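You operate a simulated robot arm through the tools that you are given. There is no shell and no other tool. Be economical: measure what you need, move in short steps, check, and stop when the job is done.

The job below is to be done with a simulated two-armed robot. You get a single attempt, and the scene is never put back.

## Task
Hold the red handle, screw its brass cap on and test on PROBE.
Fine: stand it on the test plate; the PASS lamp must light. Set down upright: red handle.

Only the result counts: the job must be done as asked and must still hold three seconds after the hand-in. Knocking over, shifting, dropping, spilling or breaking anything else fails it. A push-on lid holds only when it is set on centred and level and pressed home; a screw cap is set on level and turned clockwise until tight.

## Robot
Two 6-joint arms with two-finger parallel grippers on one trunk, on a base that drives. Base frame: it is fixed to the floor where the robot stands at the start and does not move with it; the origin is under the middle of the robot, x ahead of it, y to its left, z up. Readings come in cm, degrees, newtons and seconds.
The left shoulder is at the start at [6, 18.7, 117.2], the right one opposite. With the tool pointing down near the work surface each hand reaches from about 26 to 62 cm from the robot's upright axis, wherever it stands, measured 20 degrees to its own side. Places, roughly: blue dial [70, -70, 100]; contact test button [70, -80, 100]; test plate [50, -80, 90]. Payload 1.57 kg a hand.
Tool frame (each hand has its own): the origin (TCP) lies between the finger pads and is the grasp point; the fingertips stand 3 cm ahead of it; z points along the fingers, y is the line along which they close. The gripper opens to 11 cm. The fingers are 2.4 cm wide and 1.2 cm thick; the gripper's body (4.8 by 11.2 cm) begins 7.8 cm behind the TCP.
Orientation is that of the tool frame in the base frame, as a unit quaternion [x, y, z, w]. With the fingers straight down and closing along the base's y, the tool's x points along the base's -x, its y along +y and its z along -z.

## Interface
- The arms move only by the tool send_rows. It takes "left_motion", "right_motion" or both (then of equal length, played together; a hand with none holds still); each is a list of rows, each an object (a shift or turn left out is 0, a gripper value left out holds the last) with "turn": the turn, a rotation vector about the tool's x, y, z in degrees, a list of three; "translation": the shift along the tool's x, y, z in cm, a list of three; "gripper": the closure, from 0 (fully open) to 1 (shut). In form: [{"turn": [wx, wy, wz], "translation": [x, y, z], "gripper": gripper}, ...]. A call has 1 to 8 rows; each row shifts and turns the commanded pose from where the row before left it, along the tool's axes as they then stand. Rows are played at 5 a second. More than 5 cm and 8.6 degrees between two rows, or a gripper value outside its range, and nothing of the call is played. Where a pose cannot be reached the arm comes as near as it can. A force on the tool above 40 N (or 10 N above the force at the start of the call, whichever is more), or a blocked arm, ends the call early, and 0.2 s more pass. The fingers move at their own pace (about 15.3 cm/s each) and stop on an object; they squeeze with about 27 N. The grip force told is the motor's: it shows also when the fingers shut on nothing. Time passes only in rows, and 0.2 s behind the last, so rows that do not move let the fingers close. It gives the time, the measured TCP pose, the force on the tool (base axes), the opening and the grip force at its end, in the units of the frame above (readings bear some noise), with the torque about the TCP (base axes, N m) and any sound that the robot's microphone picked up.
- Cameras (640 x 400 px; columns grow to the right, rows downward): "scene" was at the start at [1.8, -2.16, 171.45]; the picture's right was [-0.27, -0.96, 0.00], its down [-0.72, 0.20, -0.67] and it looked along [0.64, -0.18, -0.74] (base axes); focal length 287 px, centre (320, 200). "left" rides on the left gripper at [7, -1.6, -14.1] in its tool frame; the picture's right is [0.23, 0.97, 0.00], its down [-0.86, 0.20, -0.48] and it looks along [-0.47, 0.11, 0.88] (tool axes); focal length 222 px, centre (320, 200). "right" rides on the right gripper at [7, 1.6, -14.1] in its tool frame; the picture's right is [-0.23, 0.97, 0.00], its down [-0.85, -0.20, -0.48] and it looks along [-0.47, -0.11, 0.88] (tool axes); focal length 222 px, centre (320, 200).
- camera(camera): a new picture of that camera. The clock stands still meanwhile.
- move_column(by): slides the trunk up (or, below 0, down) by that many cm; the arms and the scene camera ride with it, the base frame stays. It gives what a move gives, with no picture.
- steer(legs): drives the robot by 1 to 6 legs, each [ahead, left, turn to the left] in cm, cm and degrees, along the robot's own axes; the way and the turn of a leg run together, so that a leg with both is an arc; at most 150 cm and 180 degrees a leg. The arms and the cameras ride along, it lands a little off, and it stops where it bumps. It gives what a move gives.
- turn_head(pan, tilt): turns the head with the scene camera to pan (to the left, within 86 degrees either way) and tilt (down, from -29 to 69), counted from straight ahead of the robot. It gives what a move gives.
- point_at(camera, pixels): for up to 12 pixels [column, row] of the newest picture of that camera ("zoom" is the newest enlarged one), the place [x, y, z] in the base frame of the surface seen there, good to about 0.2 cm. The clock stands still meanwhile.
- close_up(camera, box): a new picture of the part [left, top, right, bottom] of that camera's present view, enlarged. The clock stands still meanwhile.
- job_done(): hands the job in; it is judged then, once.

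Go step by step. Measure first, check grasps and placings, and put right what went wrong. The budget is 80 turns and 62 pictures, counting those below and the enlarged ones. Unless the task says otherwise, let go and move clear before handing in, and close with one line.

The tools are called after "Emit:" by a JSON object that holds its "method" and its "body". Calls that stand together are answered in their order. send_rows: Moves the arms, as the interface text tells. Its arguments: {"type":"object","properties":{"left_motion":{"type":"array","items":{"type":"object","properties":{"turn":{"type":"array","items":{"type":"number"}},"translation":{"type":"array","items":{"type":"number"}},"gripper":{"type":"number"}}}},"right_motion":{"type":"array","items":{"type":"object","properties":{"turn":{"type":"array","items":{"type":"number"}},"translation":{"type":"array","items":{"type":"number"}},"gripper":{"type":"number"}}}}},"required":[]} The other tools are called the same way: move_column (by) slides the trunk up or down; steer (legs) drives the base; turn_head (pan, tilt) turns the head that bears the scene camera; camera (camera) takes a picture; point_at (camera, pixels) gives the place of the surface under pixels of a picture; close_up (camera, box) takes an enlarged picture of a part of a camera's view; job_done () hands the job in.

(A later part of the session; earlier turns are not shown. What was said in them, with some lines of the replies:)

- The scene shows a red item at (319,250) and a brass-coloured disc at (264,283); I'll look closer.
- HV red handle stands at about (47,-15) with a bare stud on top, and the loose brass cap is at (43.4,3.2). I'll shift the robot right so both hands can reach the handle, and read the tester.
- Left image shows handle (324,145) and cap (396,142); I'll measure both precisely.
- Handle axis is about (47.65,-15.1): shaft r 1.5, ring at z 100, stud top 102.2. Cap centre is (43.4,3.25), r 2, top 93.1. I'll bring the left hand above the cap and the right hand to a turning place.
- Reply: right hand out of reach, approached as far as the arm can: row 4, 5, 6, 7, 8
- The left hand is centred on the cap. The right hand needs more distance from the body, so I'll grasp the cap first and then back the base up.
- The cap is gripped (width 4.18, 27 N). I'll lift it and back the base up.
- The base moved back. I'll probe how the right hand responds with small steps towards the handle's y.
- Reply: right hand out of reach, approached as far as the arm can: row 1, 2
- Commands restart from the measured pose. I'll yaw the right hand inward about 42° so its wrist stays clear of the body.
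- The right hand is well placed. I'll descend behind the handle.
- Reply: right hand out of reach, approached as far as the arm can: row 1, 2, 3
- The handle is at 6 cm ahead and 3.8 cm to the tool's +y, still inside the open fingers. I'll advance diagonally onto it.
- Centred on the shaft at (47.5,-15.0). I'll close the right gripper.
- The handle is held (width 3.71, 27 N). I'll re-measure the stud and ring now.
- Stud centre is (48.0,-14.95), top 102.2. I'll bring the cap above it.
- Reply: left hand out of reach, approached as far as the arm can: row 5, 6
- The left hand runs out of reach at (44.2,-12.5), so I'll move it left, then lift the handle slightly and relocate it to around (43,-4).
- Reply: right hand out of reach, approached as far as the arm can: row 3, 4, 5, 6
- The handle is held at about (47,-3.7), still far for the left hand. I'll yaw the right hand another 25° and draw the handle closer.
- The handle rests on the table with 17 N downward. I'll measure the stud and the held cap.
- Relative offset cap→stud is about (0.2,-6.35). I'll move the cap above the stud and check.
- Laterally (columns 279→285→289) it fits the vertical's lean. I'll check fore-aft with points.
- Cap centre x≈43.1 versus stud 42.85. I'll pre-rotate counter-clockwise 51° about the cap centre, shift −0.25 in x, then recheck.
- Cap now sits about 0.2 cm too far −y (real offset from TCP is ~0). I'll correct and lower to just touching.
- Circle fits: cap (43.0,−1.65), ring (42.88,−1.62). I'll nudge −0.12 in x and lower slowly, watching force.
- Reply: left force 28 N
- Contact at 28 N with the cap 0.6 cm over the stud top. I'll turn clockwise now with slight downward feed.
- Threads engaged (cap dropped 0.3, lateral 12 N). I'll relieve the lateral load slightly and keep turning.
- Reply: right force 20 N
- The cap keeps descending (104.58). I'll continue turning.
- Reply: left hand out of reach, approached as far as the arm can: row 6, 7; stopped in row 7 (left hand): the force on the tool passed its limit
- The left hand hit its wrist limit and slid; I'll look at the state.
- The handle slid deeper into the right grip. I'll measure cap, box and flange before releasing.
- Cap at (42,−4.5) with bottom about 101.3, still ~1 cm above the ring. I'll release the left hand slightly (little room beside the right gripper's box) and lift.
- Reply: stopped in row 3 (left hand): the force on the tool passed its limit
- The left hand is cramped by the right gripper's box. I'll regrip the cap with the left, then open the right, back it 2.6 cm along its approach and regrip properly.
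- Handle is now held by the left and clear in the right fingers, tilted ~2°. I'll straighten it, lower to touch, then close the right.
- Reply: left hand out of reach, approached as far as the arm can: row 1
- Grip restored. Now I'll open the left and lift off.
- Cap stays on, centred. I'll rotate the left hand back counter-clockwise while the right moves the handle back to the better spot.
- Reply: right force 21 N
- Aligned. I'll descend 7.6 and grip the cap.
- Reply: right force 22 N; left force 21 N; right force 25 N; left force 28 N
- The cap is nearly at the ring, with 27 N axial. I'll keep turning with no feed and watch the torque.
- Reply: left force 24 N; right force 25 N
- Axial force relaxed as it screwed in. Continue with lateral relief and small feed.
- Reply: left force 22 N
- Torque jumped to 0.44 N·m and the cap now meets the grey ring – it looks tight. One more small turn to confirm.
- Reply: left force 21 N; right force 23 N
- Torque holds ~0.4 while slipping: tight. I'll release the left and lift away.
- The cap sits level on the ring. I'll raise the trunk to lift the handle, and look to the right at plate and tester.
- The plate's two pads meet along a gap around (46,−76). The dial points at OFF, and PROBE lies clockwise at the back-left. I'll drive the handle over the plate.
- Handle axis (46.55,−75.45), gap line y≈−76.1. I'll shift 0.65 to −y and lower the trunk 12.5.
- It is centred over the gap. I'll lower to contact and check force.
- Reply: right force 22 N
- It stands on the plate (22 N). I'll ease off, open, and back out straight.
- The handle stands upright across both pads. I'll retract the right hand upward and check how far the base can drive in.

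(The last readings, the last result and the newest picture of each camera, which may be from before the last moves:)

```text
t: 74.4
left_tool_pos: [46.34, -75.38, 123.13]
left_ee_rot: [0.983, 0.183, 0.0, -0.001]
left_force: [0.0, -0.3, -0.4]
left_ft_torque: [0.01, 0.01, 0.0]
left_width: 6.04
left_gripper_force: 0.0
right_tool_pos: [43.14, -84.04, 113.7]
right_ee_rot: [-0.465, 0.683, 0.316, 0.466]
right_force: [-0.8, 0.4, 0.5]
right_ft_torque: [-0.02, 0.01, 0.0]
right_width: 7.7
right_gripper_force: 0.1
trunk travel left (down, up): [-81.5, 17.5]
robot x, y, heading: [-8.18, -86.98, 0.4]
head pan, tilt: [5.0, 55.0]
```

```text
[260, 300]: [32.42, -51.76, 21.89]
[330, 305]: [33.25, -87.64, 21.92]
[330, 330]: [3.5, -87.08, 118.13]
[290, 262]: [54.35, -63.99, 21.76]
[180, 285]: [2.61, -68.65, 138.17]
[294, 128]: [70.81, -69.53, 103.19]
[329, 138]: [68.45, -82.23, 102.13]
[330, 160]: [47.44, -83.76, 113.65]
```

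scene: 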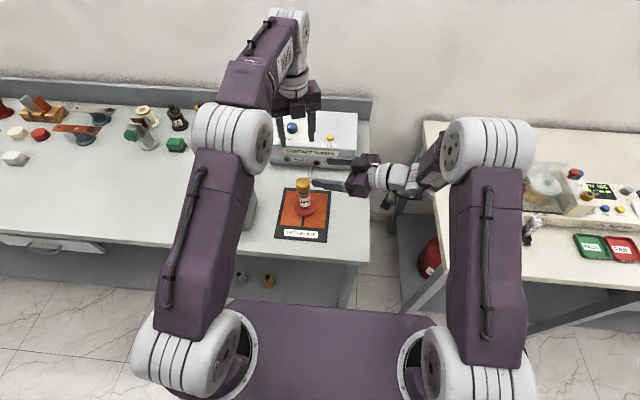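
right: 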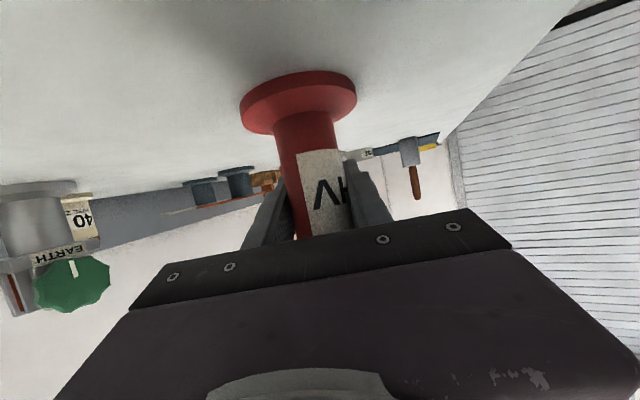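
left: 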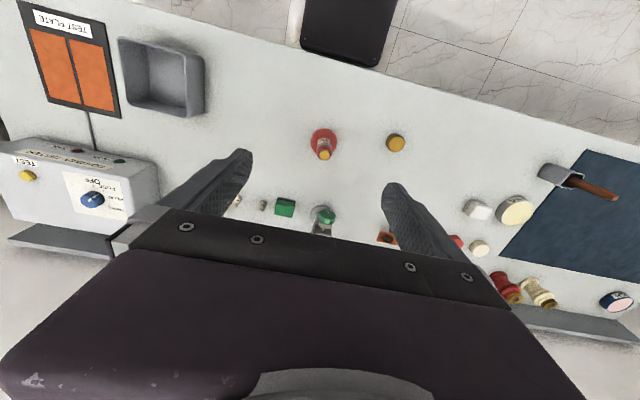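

I'll look closely at the dial before driving closer.

Emit:
{"method": "close_up", "body": {"camera": "scene", "box": [274, 112, 314, 140]}}

Emit:
{"method": "move_column", "body": {"by": 4}}

Emit:
{"method": "steer", "body": {"legs": [[8, 0, -0.6]]}}

Emit:
{"method": "steer", "body": {"legs": [[5, 6, 0]]}}

```text
14.29 times, centred on (294, 126) of scene
```

zoom: 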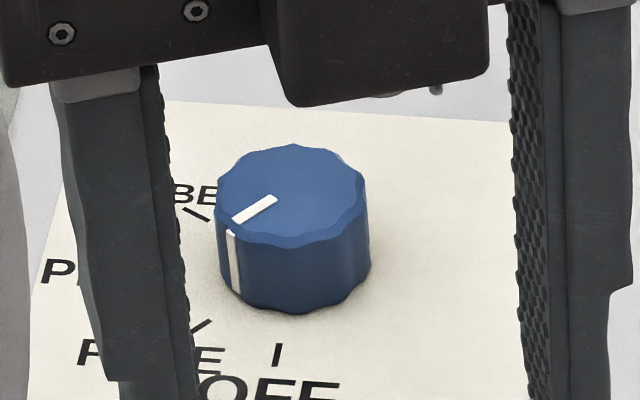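

```text
t: 75.2
left_tool_pos: [46.4, -75.3, 127.02]
left_ee_rot: [0.983, 0.183, -0.001, -0.003]
left_force: [1.3, -0.1, -0.5]
left_ft_torque: [0.0, 0.03, -0.02]
left_width: 6.08
left_gripper_force: 0.2
right_tool_pos: [43.37, -83.94, 117.67]
right_ee_rot: [-0.465, 0.683, 0.316, 0.466]
right_force: [0.7, 0.5, -0.9]
right_ft_torque: [-0.02, -0.01, 0.0]
right_width: 7.72
right_gripper_force: 0.0
trunk travel left (down, up): [-85.5, 13.5]
robot x, y, heading: [-8.21, -87.0, 0.5]
head pan, tilt: [5.0, 55.0]
```

```text
t: 76.3
left_tool_pos: [54.01, -75.74, 127.44]
left_ee_rot: [0.984, 0.179, 0.002, -0.001]
left_force: [-0.7, 0.0, 1.3]
left_ft_torque: [-0.02, -0.05, 0.01]
left_width: 6.04
left_gripper_force: 0.0
right_tool_pos: [50.74, -84.16, 117.98]
right_ee_rot: [-0.463, 0.683, 0.313, 0.47]
right_force: [-0.9, -0.6, -0.6]
right_ft_torque: [-0.02, -0.03, -0.07]
right_width: 7.68
right_gripper_force: 0.1
trunk travel left (down, up): [-85.5, 13.5]
robot x, y, heading: [0.19, -86.74, 0.2]
head pan, tilt: [5.0, 55.0]
```

```text
t: 77.4
left_tool_pos: [59.05, -70.32, 127.44]
left_ee_rot: [0.984, 0.178, 0.002, -0.003]
left_force: [-1.2, 0.1, 0.2]
left_ft_torque: [0.08, -0.06, -0.01]
left_width: 6.07
left_gripper_force: 0.0
right_tool_pos: [55.8, -78.76, 117.88]
right_ee_rot: [-0.462, 0.684, 0.314, 0.47]
right_force: [-0.9, -0.1, 0.8]
right_ft_torque: [-0.01, 0.02, -0.03]
right_width: 7.69
right_gripper_force: 0.0
trunk travel left (down, up): [-85.5, 13.5]
robot x, y, heading: [4.92, -80.67, -0.1]
head pan, tilt: [5.0, 55.0]
```

The pointer is on FUSE; PROBE is two ~40° steps clockwise. No bump so far at x=4.9, so I'll go on in small legs and re-measure.

Emit:
{"method": "steer", "body": {"legs": [[5, 0, 0]]}}

Emit:
{"method": "steer", "body": {"legs": [[4, 0, 0]]}}

Emit:
{"method": "camera", "body": {"camera": "scene"}}

Emit:
{"method": "camera", "body": {"camera": "left"}}

```text
t: 78.4
left_tool_pos: [64.29, -69.94, 126.94]
left_ee_rot: [0.984, 0.176, -0.001, -0.002]
left_force: [1.1, 0.0, -0.5]
left_ft_torque: [0.01, 0.04, 0.04]
left_width: 6.06
left_gripper_force: 0.0
right_tool_pos: [61.01, -78.46, 117.45]
right_ee_rot: [-0.46, 0.687, 0.314, 0.466]
right_force: [0.6, -0.3, -2.0]
right_ft_torque: [0.01, 0.03, 0.07]
right_width: 7.72
right_gripper_force: 0.0
trunk travel left (down, up): [-85.5, 13.5]
robot x, y, heading: [9.54, -80.79, 0.1]
head pan, tilt: [5.0, 55.0]
stopped in leg 1: the robot was blocked; the commanded pose is now the measured one
```

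```text
t: 79.1
left_tool_pos: [64.3, -70.01, 127.1]
left_ee_rot: [0.985, 0.175, -0.002, -0.001]
left_force: [0.6, -0.3, 0.2]
left_ft_torque: [0.01, 0.0, 0.0]
left_width: 6.05
left_gripper_force: 0.1
right_tool_pos: [60.87, -78.59, 117.51]
right_ee_rot: [-0.459, 0.687, 0.314, 0.468]
right_force: [0.9, 1.4, -0.5]
right_ft_torque: [0.03, -0.02, 0.0]
right_width: 7.7
right_gripper_force: 0.1
trunk travel left (down, up): [-85.5, 13.5]
robot x, y, heading: [9.17, -80.64, -0.4]
head pan, tilt: [5.0, 55.0]
stopped in leg 1: the robot was blocked; the commanded pose is now the measured one
```

```text
11 pictures are left
```

scene: 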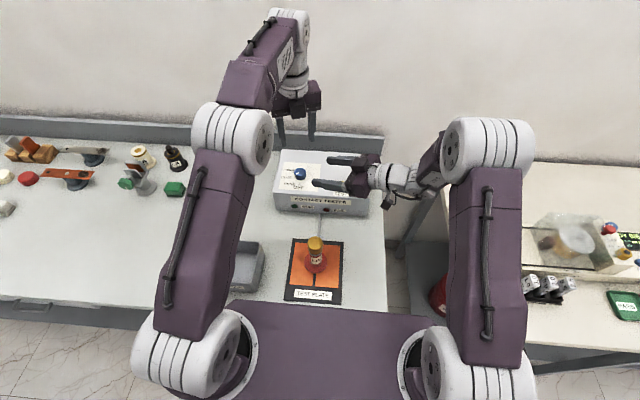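

```text
10 pictures are left
```

left: 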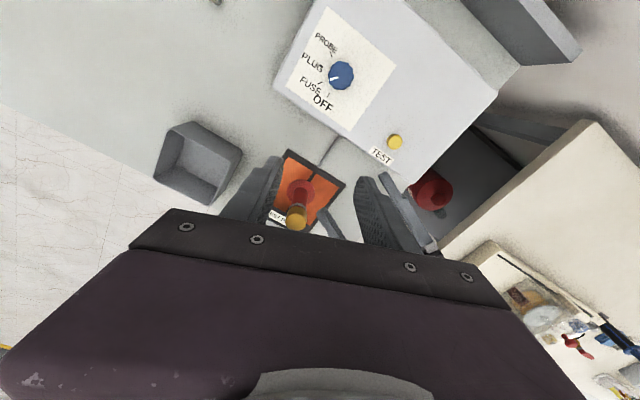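

Blocked gently at x≈9.3; the handle still stands. I'll measure dial and button from both cameras.

Emit:
{"method": "point_at", "body": {"camera": "left", "pixels": [[341, 74], [332, 74], [351, 74], [341, 64], [341, 86], [396, 141], [333, 50], [320, 70], [322, 88], [328, 96]]}}

Emit:
{"method": "point_at", "body": {"camera": "scene", "pixels": [[300, 173], [296, 173], [304, 173], [316, 245], [350, 180]]}}

Emit:
{"method": "close_up", "body": {"camera": "left", "box": [295, 25, 415, 155]}}

```text
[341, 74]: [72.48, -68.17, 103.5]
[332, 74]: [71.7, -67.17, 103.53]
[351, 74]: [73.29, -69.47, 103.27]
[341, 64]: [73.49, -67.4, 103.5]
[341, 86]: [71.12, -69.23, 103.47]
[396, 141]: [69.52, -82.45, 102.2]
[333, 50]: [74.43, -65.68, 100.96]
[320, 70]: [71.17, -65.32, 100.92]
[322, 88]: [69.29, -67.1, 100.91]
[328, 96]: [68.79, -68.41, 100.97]
```

```text
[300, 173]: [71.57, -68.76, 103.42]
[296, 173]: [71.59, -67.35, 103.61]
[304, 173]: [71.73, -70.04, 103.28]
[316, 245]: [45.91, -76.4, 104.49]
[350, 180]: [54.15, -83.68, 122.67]
```

```text
3.08 times, centred on (355, 90) of left
```

zoom: 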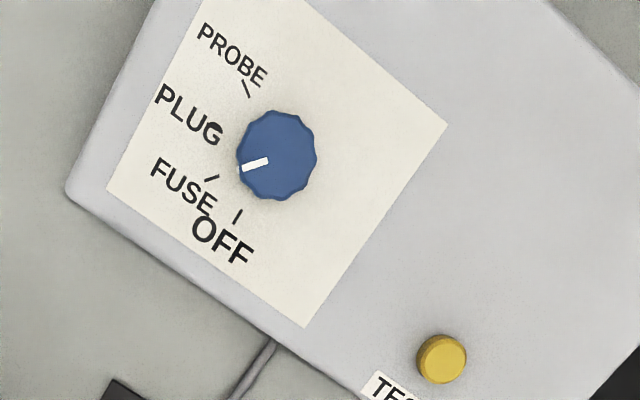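

Pointer at FUSE (stripe 243,167→268,160), PROBE is 79° clockwise. I'll rotate the left hand back, tilt it 15° forward for reach, and come above the knob at about (72,−68.4).

Emit:
{"method": "send_rows", "body": {"left_motion": [{"turn": [0, 0, -8.5]}, {"turn": [0, 0, -8.5]}, {"turn": [0, 0, -8.5]}, {"turn": [0, 0, -8.5]}, {"turn": [0, 0, -8.5]}, {"turn": [0, 0, -8.5]}, {"turn": [0, 0, -8.5]}, {"turn": [0, 0, -8.5]}]}}

Emit:
{"method": "send_rows", "body": {"left_motion": [{"turn": [0, 0, -8.5]}, {"turn": [0, 0, -8.5]}, {"turn": [0, 0, -8.5]}, {"turn": [0, 0, -8.5]}, {"turn": [0, 0, -8.5]}, {"turn": [0, 0, -8.5]}, {"turn": [0, 0, -8.5]}, {"turn": [0, 0, -8.5]}]}}

Emit:
{"method": "send_rows", "body": {"left_motion": [{"turn": [0, 0, -8.5]}, {"turn": [0, 0, -8.5]}, {"turn": [0, 0, -8.5]}, {"turn": [0, 0, -8.5]}, {"turn": [0, 0, -8.5]}, {"turn": [0, 0, -8.5]}, {"turn": [0, 0, -8.5]}]}}

Emit:
{"method": "send_rows", "body": {"left_motion": [{"turn": [4.35, -6.1, 0]}, {"turn": [4.35, -6.1, 0]}, {"translation": [-0.71, -0.02, 4.55]}, {"translation": [-0.71, -0.02, 4.55]}, {"translation": [-0.71, -0.02, 4.55]}, {"translation": [-0.71, -0.02, 4.55], "gripper": 0.4}, {}]}}

Emit:
{"method": "close_up", "body": {"camera": "left", "box": [180, 60, 460, 260]}}

```text
t: 80.9
left_tool_pos: [64.12, -69.94, 127.16]
left_ee_rot: [0.717, 0.697, 0.001, -0.002]
left_force: [0.6, -0.6, 0.7]
left_ft_torque: [-0.02, 0.01, 0.02]
left_width: 6.07
left_gripper_force: 0.0
right_tool_pos: [60.79, -78.47, 117.6]
right_ee_rot: [-0.46, 0.687, 0.313, 0.468]
right_force: [0.8, 0.4, 0.7]
right_ft_torque: [-0.01, -0.02, 0.01]
right_width: 7.7
right_gripper_force: 0.0
trunk travel left (down, up): [-85.5, 13.5]
robot x, y, heading: [9.5, -80.95, -0.2]
head pan, tilt: [5.0, 55.0]
```

```text
t: 82.7
left_tool_pos: [64.21, -69.99, 127.11]
left_ee_rot: [0.206, 0.979, 0.002, -0.001]
left_force: [0.5, -0.5, 0.0]
left_ft_torque: [0.02, 0.0, -0.01]
left_width: 6.03
left_gripper_force: 0.1
right_tool_pos: [60.65, -78.46, 117.52]
right_ee_rot: [-0.46, 0.686, 0.314, 0.468]
right_force: [0.0, -0.1, 0.5]
right_ft_torque: [0.02, 0.02, -0.02]
right_width: 7.7
right_gripper_force: 0.0
trunk travel left (down, up): [-85.5, 13.5]
robot x, y, heading: [9.16, -80.99, -0.3]
head pan, tilt: [5.0, 55.0]
```

```text
t: 84.3
left_tool_pos: [64.11, -69.92, 127.17]
left_ee_rot: [-0.308, 0.951, 0.001, 0.0]
left_force: [0.2, 0.2, -0.1]
left_ft_torque: [0.01, -0.01, 0.03]
left_width: 6.03
left_gripper_force: 0.0
right_tool_pos: [60.71, -78.42, 117.66]
right_ee_rot: [-0.459, 0.688, 0.312, 0.468]
right_force: [-0.6, 0.1, -1.2]
right_ft_torque: [0.04, -0.03, 0.01]
right_width: 7.69
right_gripper_force: 0.0
trunk travel left (down, up): [-85.5, 13.5]
robot x, y, heading: [9.26, -81.02, -0.4]
head pan, tilt: [5.0, 55.0]
```

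```text
t: 85.9
left_tool_pos: [70.97, -68.46, 110.09]
left_ee_rot: [-0.304, 0.944, -0.039, 0.125]
left_force: [-0.3, -0.2, 0.5]
left_ft_torque: [-0.02, -0.01, -0.01]
left_width: 6.58
left_gripper_force: 0.0
right_tool_pos: [60.72, -78.42, 117.62]
right_ee_rot: [-0.46, 0.686, 0.313, 0.468]
right_force: [0.8, -0.3, 0.2]
right_ft_torque: [0.01, -0.03, -0.01]
right_width: 7.69
right_gripper_force: 0.0
trunk travel left (down, up): [-85.5, 13.5]
robot x, y, heading: [9.36, -80.92, -0.0]
head pan, tilt: [5.0, 55.0]
```

```text
2.00 times, centred on (320, 160) of left
```

zoom: 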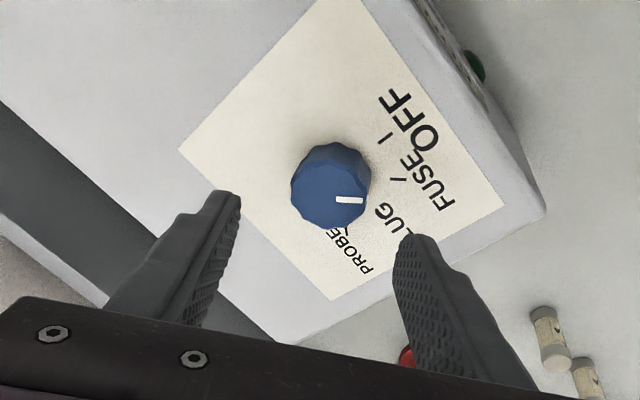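

Emit:
{"method": "point_at", "body": {"camera": "zoom", "pixels": [[328, 195], [297, 195], [362, 195], [330, 172], [328, 222], [350, 199], [235, 200], [405, 240]]}}

Emit:
{"method": "send_rows", "body": {"right_motion": [{"translation": [1.9, 0, -4.6]}, {"translation": [1.9, 0, -4.6]}]}}

```text
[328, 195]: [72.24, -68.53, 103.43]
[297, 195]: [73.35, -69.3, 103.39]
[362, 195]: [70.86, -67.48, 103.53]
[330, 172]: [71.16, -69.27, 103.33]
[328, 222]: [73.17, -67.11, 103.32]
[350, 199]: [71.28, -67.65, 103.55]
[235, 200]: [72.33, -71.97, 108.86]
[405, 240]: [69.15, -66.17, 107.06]
```

```text
t: 86.5
left_tool_pos: [70.84, -68.7, 110.29]
left_ee_rot: [-0.304, 0.944, -0.039, 0.125]
left_force: [-0.2, -0.8, 0.2]
left_ft_torque: [0.0, 0.0, 0.02]
left_width: 6.6
left_gripper_force: 0.1
right_tool_pos: [56.69, -87.95, 117.61]
right_ee_rot: [-0.46, 0.685, 0.314, 0.469]
right_force: [0.1, 0.1, 0.2]
right_ft_torque: [0.07, 0.0, -0.04]
right_width: 7.71
right_gripper_force: 0.1
trunk travel left (down, up): [-85.5, 13.5]
robot x, y, heading: [9.31, -80.62, -0.7]
head pan, tilt: [5.0, 55.0]
```

Knob centre (72.1,−68.35). I'll lower onto the knob and close.

Emit:
{"method": "send_rows", "body": {"left_motion": [{"translation": [0.24, 0.23, 1.8]}, {"translation": [0.24, 0.23, 1.8]}, {"translation": [0.23, 0.24, 1.83]}, {"gripper": 0.6}, {"gripper": 0.8}, {"gripper": 0.8}]}}

Emit:
{"method": "close_up", "body": {"camera": "left", "box": [180, 60, 460, 260]}}

```text
t: 87.9
left_tool_pos: [71.72, -68.35, 104.81]
left_ee_rot: [-0.303, 0.944, -0.038, 0.126]
left_force: [9.0, -8.5, 3.7]
left_ft_torque: [0.32, -0.22, -0.06]
left_width: 4.07
left_gripper_force: 44.8
right_tool_pos: [56.83, -88.02, 117.4]
right_ee_rot: [-0.459, 0.687, 0.314, 0.468]
right_force: [-0.5, 0.2, 0.2]
right_ft_torque: [0.0, 0.01, -0.01]
right_width: 7.69
right_gripper_force: 0.1
trunk travel left (down, up): [-85.5, 13.5]
robot x, y, heading: [9.56, -80.89, -0.1]
head pan, tilt: [5.0, 55.0]
```

```text
2.00 times, centred on (320, 160) of left
```

zoom: 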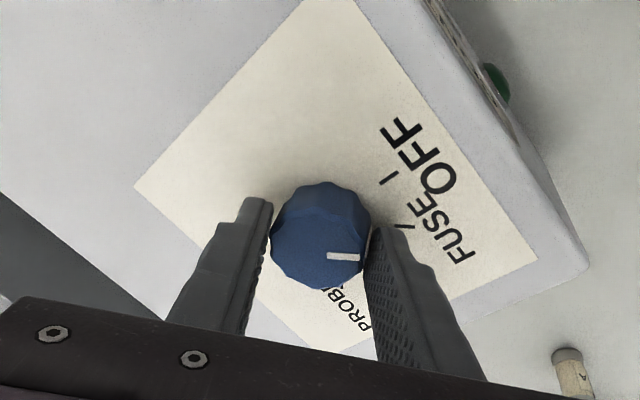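

The knob is gripped. I'll relieve the side load and turn clockwise 79°.

Emit:
{"method": "send_rows", "body": {"left_motion": [{"translation": [0, -0.12, 0]}, {"turn": [0, 0, 8.5]}, {"turn": [0, 0, 8.5]}, {"turn": [0, 0, 8.5]}, {"turn": [0, 0, 8.5]}, {"turn": [0, 0, 8.5]}, {"turn": [0, 0, 8.5]}, {"turn": [0, 0, 8.5]}]}}

Emit:
{"method": "send_rows", "body": {"left_motion": [{"turn": [0, 0, 8.5]}, {"turn": [0, 0, 8.5]}, {"turn": [0, 0, 4]}, {}]}}

Emit:
{"method": "close_up", "body": {"camera": "left", "box": [180, 60, 460, 260]}}

```text
t: 89.7
left_tool_pos: [71.56, -68.41, 104.65]
left_ee_rot: [0.206, 0.97, 0.03, 0.126]
left_force: [5.0, -8.5, 3.2]
left_ft_torque: [-1.63, -0.68, -0.05]
left_width: 4.0
left_gripper_force: 45.2
right_tool_pos: [56.86, -87.86, 117.34]
right_ee_rot: [-0.459, 0.687, 0.313, 0.468]
right_force: [0.2, -0.2, 0.2]
right_ft_torque: [-0.02, 0.01, -0.02]
right_width: 7.71
right_gripper_force: 0.0
trunk travel left (down, up): [-85.5, 13.5]
robot x, y, heading: [9.39, -81.17, -0.1]
head pan, tilt: [5.0, 55.0]
```

```text
t: 90.7
left_tool_pos: [71.49, -68.26, 104.8]
left_ee_rot: [0.379, 0.916, 0.053, 0.119]
left_force: [2.3, -3.4, 5.2]
left_ft_torque: [-0.91, 0.41, 0.59]
left_width: 4.11
left_gripper_force: 45.2
right_tool_pos: [56.74, -87.77, 117.55]
right_ee_rot: [-0.46, 0.686, 0.314, 0.469]
right_force: [0.0, 0.5, 0.5]
right_ft_torque: [0.01, 0.01, 0.0]
right_width: 7.69
right_gripper_force: 0.1
trunk travel left (down, up): [-85.5, 13.5]
robot x, y, heading: [9.16, -80.66, -0.2]
head pan, tilt: [5.0, 55.0]
```

```text
2.00 times, centred on (320, 160) of left
```

zoom: 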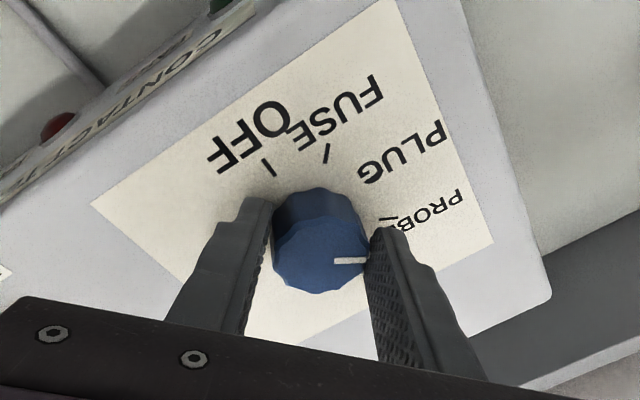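

The pointer is at PROBE's tick with end-stop torque (0.59). I'll release, lift straight off and verify.

Emit:
{"method": "send_rows", "body": {"left_motion": [{"gripper": 0.4}, {"gripper": 0.35}, {"translation": [0, 0, -2.5]}, {"translation": [0, 0, -4]}, {"translation": [0, 0, -4]}]}}

Emit:
{"method": "close_up", "body": {"camera": "left", "box": [180, 40, 460, 240]}}

```text
t: 91.9
left_tool_pos: [68.66, -68.26, 114.63]
left_ee_rot: [0.379, 0.916, 0.052, 0.119]
left_force: [-0.6, -0.2, 0.3]
left_ft_torque: [0.04, 0.03, -0.01]
left_width: 7.14
left_gripper_force: 0.0
right_tool_pos: [56.57, -87.83, 117.46]
right_ee_rot: [-0.46, 0.686, 0.313, 0.468]
right_force: [0.6, 0.1, -0.3]
right_ft_torque: [-0.01, -0.03, -0.04]
right_width: 7.69
right_gripper_force: 0.0
trunk travel left (down, up): [-85.5, 13.5]
robot x, y, heading: [9.58, -80.6, -0.2]
head pan, tilt: [5.0, 55.0]
```

```text
2.00 times, centred on (320, 140) of left
```

zoom: 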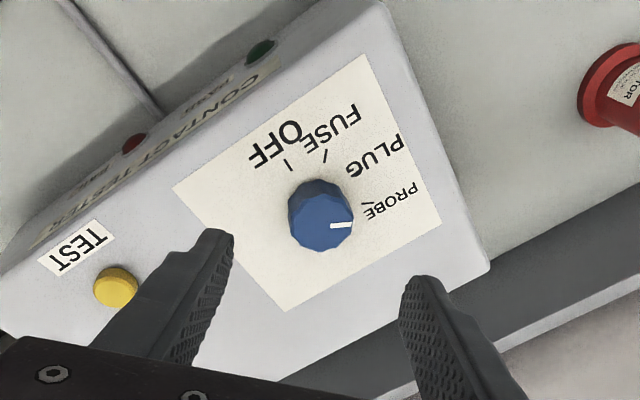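

The pointer stripe (350,226) now lines up with PROBE's tick (367,205). Next I'll withdraw the right hand and bring the closed left fingers above the TEST button.

Emit:
{"method": "send_rows", "body": {"right_motion": [{"translation": [-0.8, 0, -4.6]}, {"translation": [-0.8, 0, -4.6]}, {}]}}

Emit:
{"method": "send_rows", "body": {"left_motion": [{"gripper": 1.0}, {"translation": [-3.36, -3.36, 0]}, {"translation": [-3.36, -3.36, 0]}, {"translation": [-3.36, -3.36, 0]}, {"translation": [0.88, -0.88, 4.64]}, {}]}}

Emit:
{"method": "close_up", "body": {"camera": "left", "box": [180, 40, 460, 240]}}

```text
t: 92.7
left_tool_pos: [68.95, -68.1, 114.57]
left_ee_rot: [0.378, 0.917, 0.052, 0.119]
left_force: [0.8, 0.5, -0.7]
left_ft_torque: [-0.03, 0.02, 0.01]
left_width: 7.13
left_gripper_force: 0.1
right_tool_pos: [54.01, -94.82, 122.38]
right_ee_rot: [-0.46, 0.687, 0.313, 0.468]
right_force: [-0.5, 0.6, 0.0]
right_ft_torque: [-0.01, 0.02, 0.02]
right_width: 7.69
right_gripper_force: 0.1
trunk travel left (down, up): [-85.5, 13.5]
robot x, y, heading: [9.45, -80.87, -0.4]
head pan, tilt: [5.0, 55.0]
```

```text
t: 94.1
left_tool_pos: [68.74, -82.74, 109.91]
left_ee_rot: [0.378, 0.917, 0.051, 0.119]
left_force: [0.0, 0.1, -0.4]
left_ft_torque: [0.01, -0.02, 0.05]
left_width: 0.0
left_gripper_force: 21.6
right_tool_pos: [54.02, -94.95, 122.33]
right_ee_rot: [-0.46, 0.687, 0.313, 0.468]
right_force: [1.2, 0.1, 0.8]
right_ft_torque: [0.01, -0.02, -0.01]
right_width: 7.69
right_gripper_force: 0.1
trunk travel left (down, up): [-85.5, 13.5]
robot x, y, heading: [9.34, -80.56, -0.1]
head pan, tilt: [5.0, 55.0]
```

```text
2.00 times, centred on (320, 140) of left
```

zoom: 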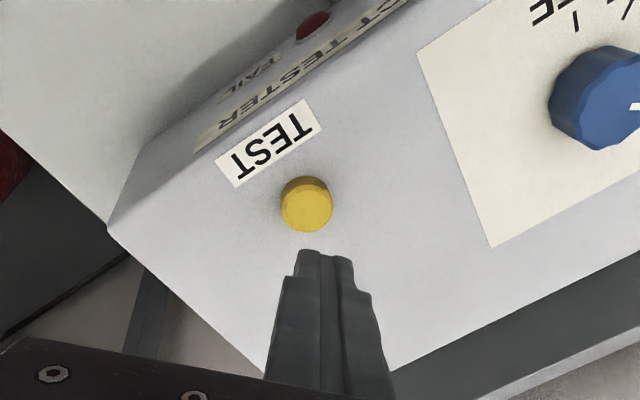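

Emit:
{"method": "point_at", "body": {"camera": "zoom", "pixels": [[305, 208], [285, 208], [328, 208], [305, 228], [305, 188], [320, 255], [240, 205]]}}

```text
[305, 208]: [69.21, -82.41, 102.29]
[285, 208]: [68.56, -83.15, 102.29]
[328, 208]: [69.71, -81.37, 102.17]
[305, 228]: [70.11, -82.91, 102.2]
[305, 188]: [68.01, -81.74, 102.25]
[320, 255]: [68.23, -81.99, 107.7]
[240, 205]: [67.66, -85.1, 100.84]
```

Button centre (69.1,−82.35), top 102.25. I'll press down gently.

Emit:
{"method": "send_rows", "body": {"left_motion": [{"translation": [0.55, -0.35, 1.8]}, {"translation": [0.56, -0.34, 1.8]}, {"translation": [0.04, -0.04, 0.24]}, {"translation": [0.04, -0.04, 0.19]}, {"translation": [0.04, -0.04, 0.19]}, {"translation": [0.04, -0.04, 0.19]}, {"translation": [0.04, -0.04, 0.19]}]}}

```text
t: 95.7
left_tool_pos: [68.55, -82.25, 105.19]
left_ee_rot: [0.377, 0.917, 0.051, 0.119]
left_force: [0.5, -0.3, 1.0]
left_ft_torque: [0.01, 0.03, 0.01]
left_width: 0.01
left_gripper_force: 21.7
right_tool_pos: [53.95, -94.87, 122.34]
right_ee_rot: [-0.46, 0.686, 0.313, 0.468]
right_force: [-0.5, -0.1, 0.2]
right_ft_torque: [-0.03, 0.02, 0.0]
right_width: 7.69
right_gripper_force: 0.0
trunk travel left (down, up): [-85.5, 13.5]
robot x, y, heading: [9.25, -80.86, -0.3]
head pan, tilt: [5.0, 55.0]
```

Not yet touching (tip ≈102.3). I'll continue in small steps.

Emit:
{"method": "send_rows", "body": {"left_motion": [{"translation": [0.04, -0.04, 0.19]}, {"translation": [0.04, -0.04, 0.19]}, {"translation": [0.03, -0.03, 0.14]}, {"translation": [0.03, -0.03, 0.14]}, {}, {}]}}

Emit:
{"method": "close_up", "body": {"camera": "scene", "box": [265, 140, 385, 290]}}

```text
t: 97.1
left_tool_pos: [68.49, -82.19, 104.66]
left_ee_rot: [0.379, 0.916, 0.052, 0.12]
left_force: [1.3, -0.6, 11.4]
left_ft_torque: [-0.02, 0.07, 0.0]
left_width: 0.0
left_gripper_force: 21.1
right_tool_pos: [53.89, -95.02, 122.49]
right_ee_rot: [-0.459, 0.687, 0.312, 0.47]
right_force: [0.5, -0.4, -0.1]
right_ft_torque: [-0.02, -0.02, -0.02]
right_width: 7.69
right_gripper_force: 0.1
trunk travel left (down, up): [-85.5, 13.5]
robot x, y, heading: [9.52, -80.47, -0.1]
head pan, tilt: [5.0, 55.0]
heard: click
```

```text
2.67 times, centred on (325, 215) of scene
```

zoom: 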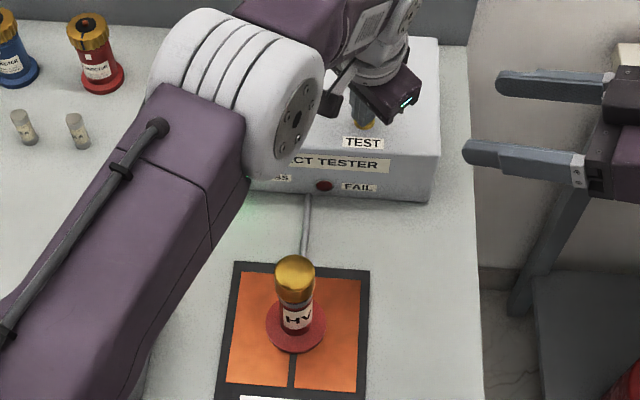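

A click was heard and a green glow shows at (245,210) by the PASS lamp. I'll lift straight off and verify.

Emit:
{"method": "send_rows", "body": {"left_motion": [{"translation": [-0.88, 0.88, -4.6]}, {"translation": [-0.88, 0.88, -4.6]}, {"translation": [3.3, 3.3, 0]}, {"translation": [3.3, 3.3, 0]}, {"translation": [3.3, 3.3, 0]}]}}

Emit:
{"method": "close_up", "body": {"camera": "scene", "box": [265, 140, 385, 290]}}

```text
t: 98.3
left_tool_pos: [68.46, -68.3, 114.4]
left_ee_rot: [0.379, 0.916, 0.051, 0.119]
left_force: [-0.3, 0.0, -0.4]
left_ft_torque: [0.0, 0.02, -0.03]
left_width: 0.0
left_gripper_force: 21.3
right_tool_pos: [53.96, -94.86, 122.38]
right_ee_rot: [-0.461, 0.686, 0.313, 0.468]
right_force: [0.2, 0.4, -0.1]
right_ft_torque: [0.0, -0.02, -0.02]
right_width: 7.72
right_gripper_force: 0.0
trunk travel left (down, up): [-85.5, 13.5]
robot x, y, heading: [9.43, -80.62, -0.1]
head pan, tilt: [5.0, 55.0]
```

```text
2.67 times, centred on (325, 215) of scene
```

zoom: 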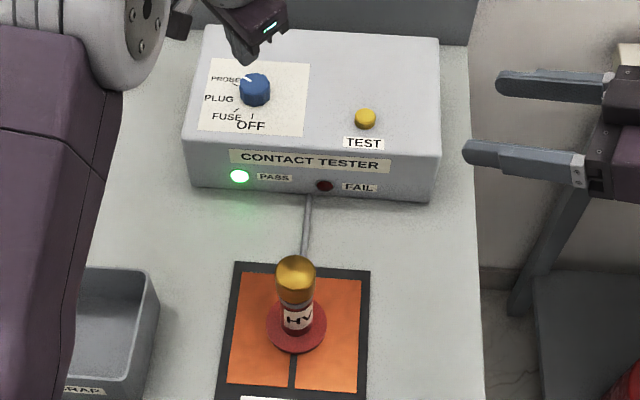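

The PASS lamp is lit at (239,176). The dial is on PROBE, the capped handle stands upright on the plate, and both hands are clear, so I'm handing in.

Emit:
{"method": "job_done", "body": {}}

```text
The job is handed in.
```

The red handle's brass cap is screwed on tight, and the handle stands upright on the test plate. The dial is on PROBE, and the PASS lamp was lit at hand-in.
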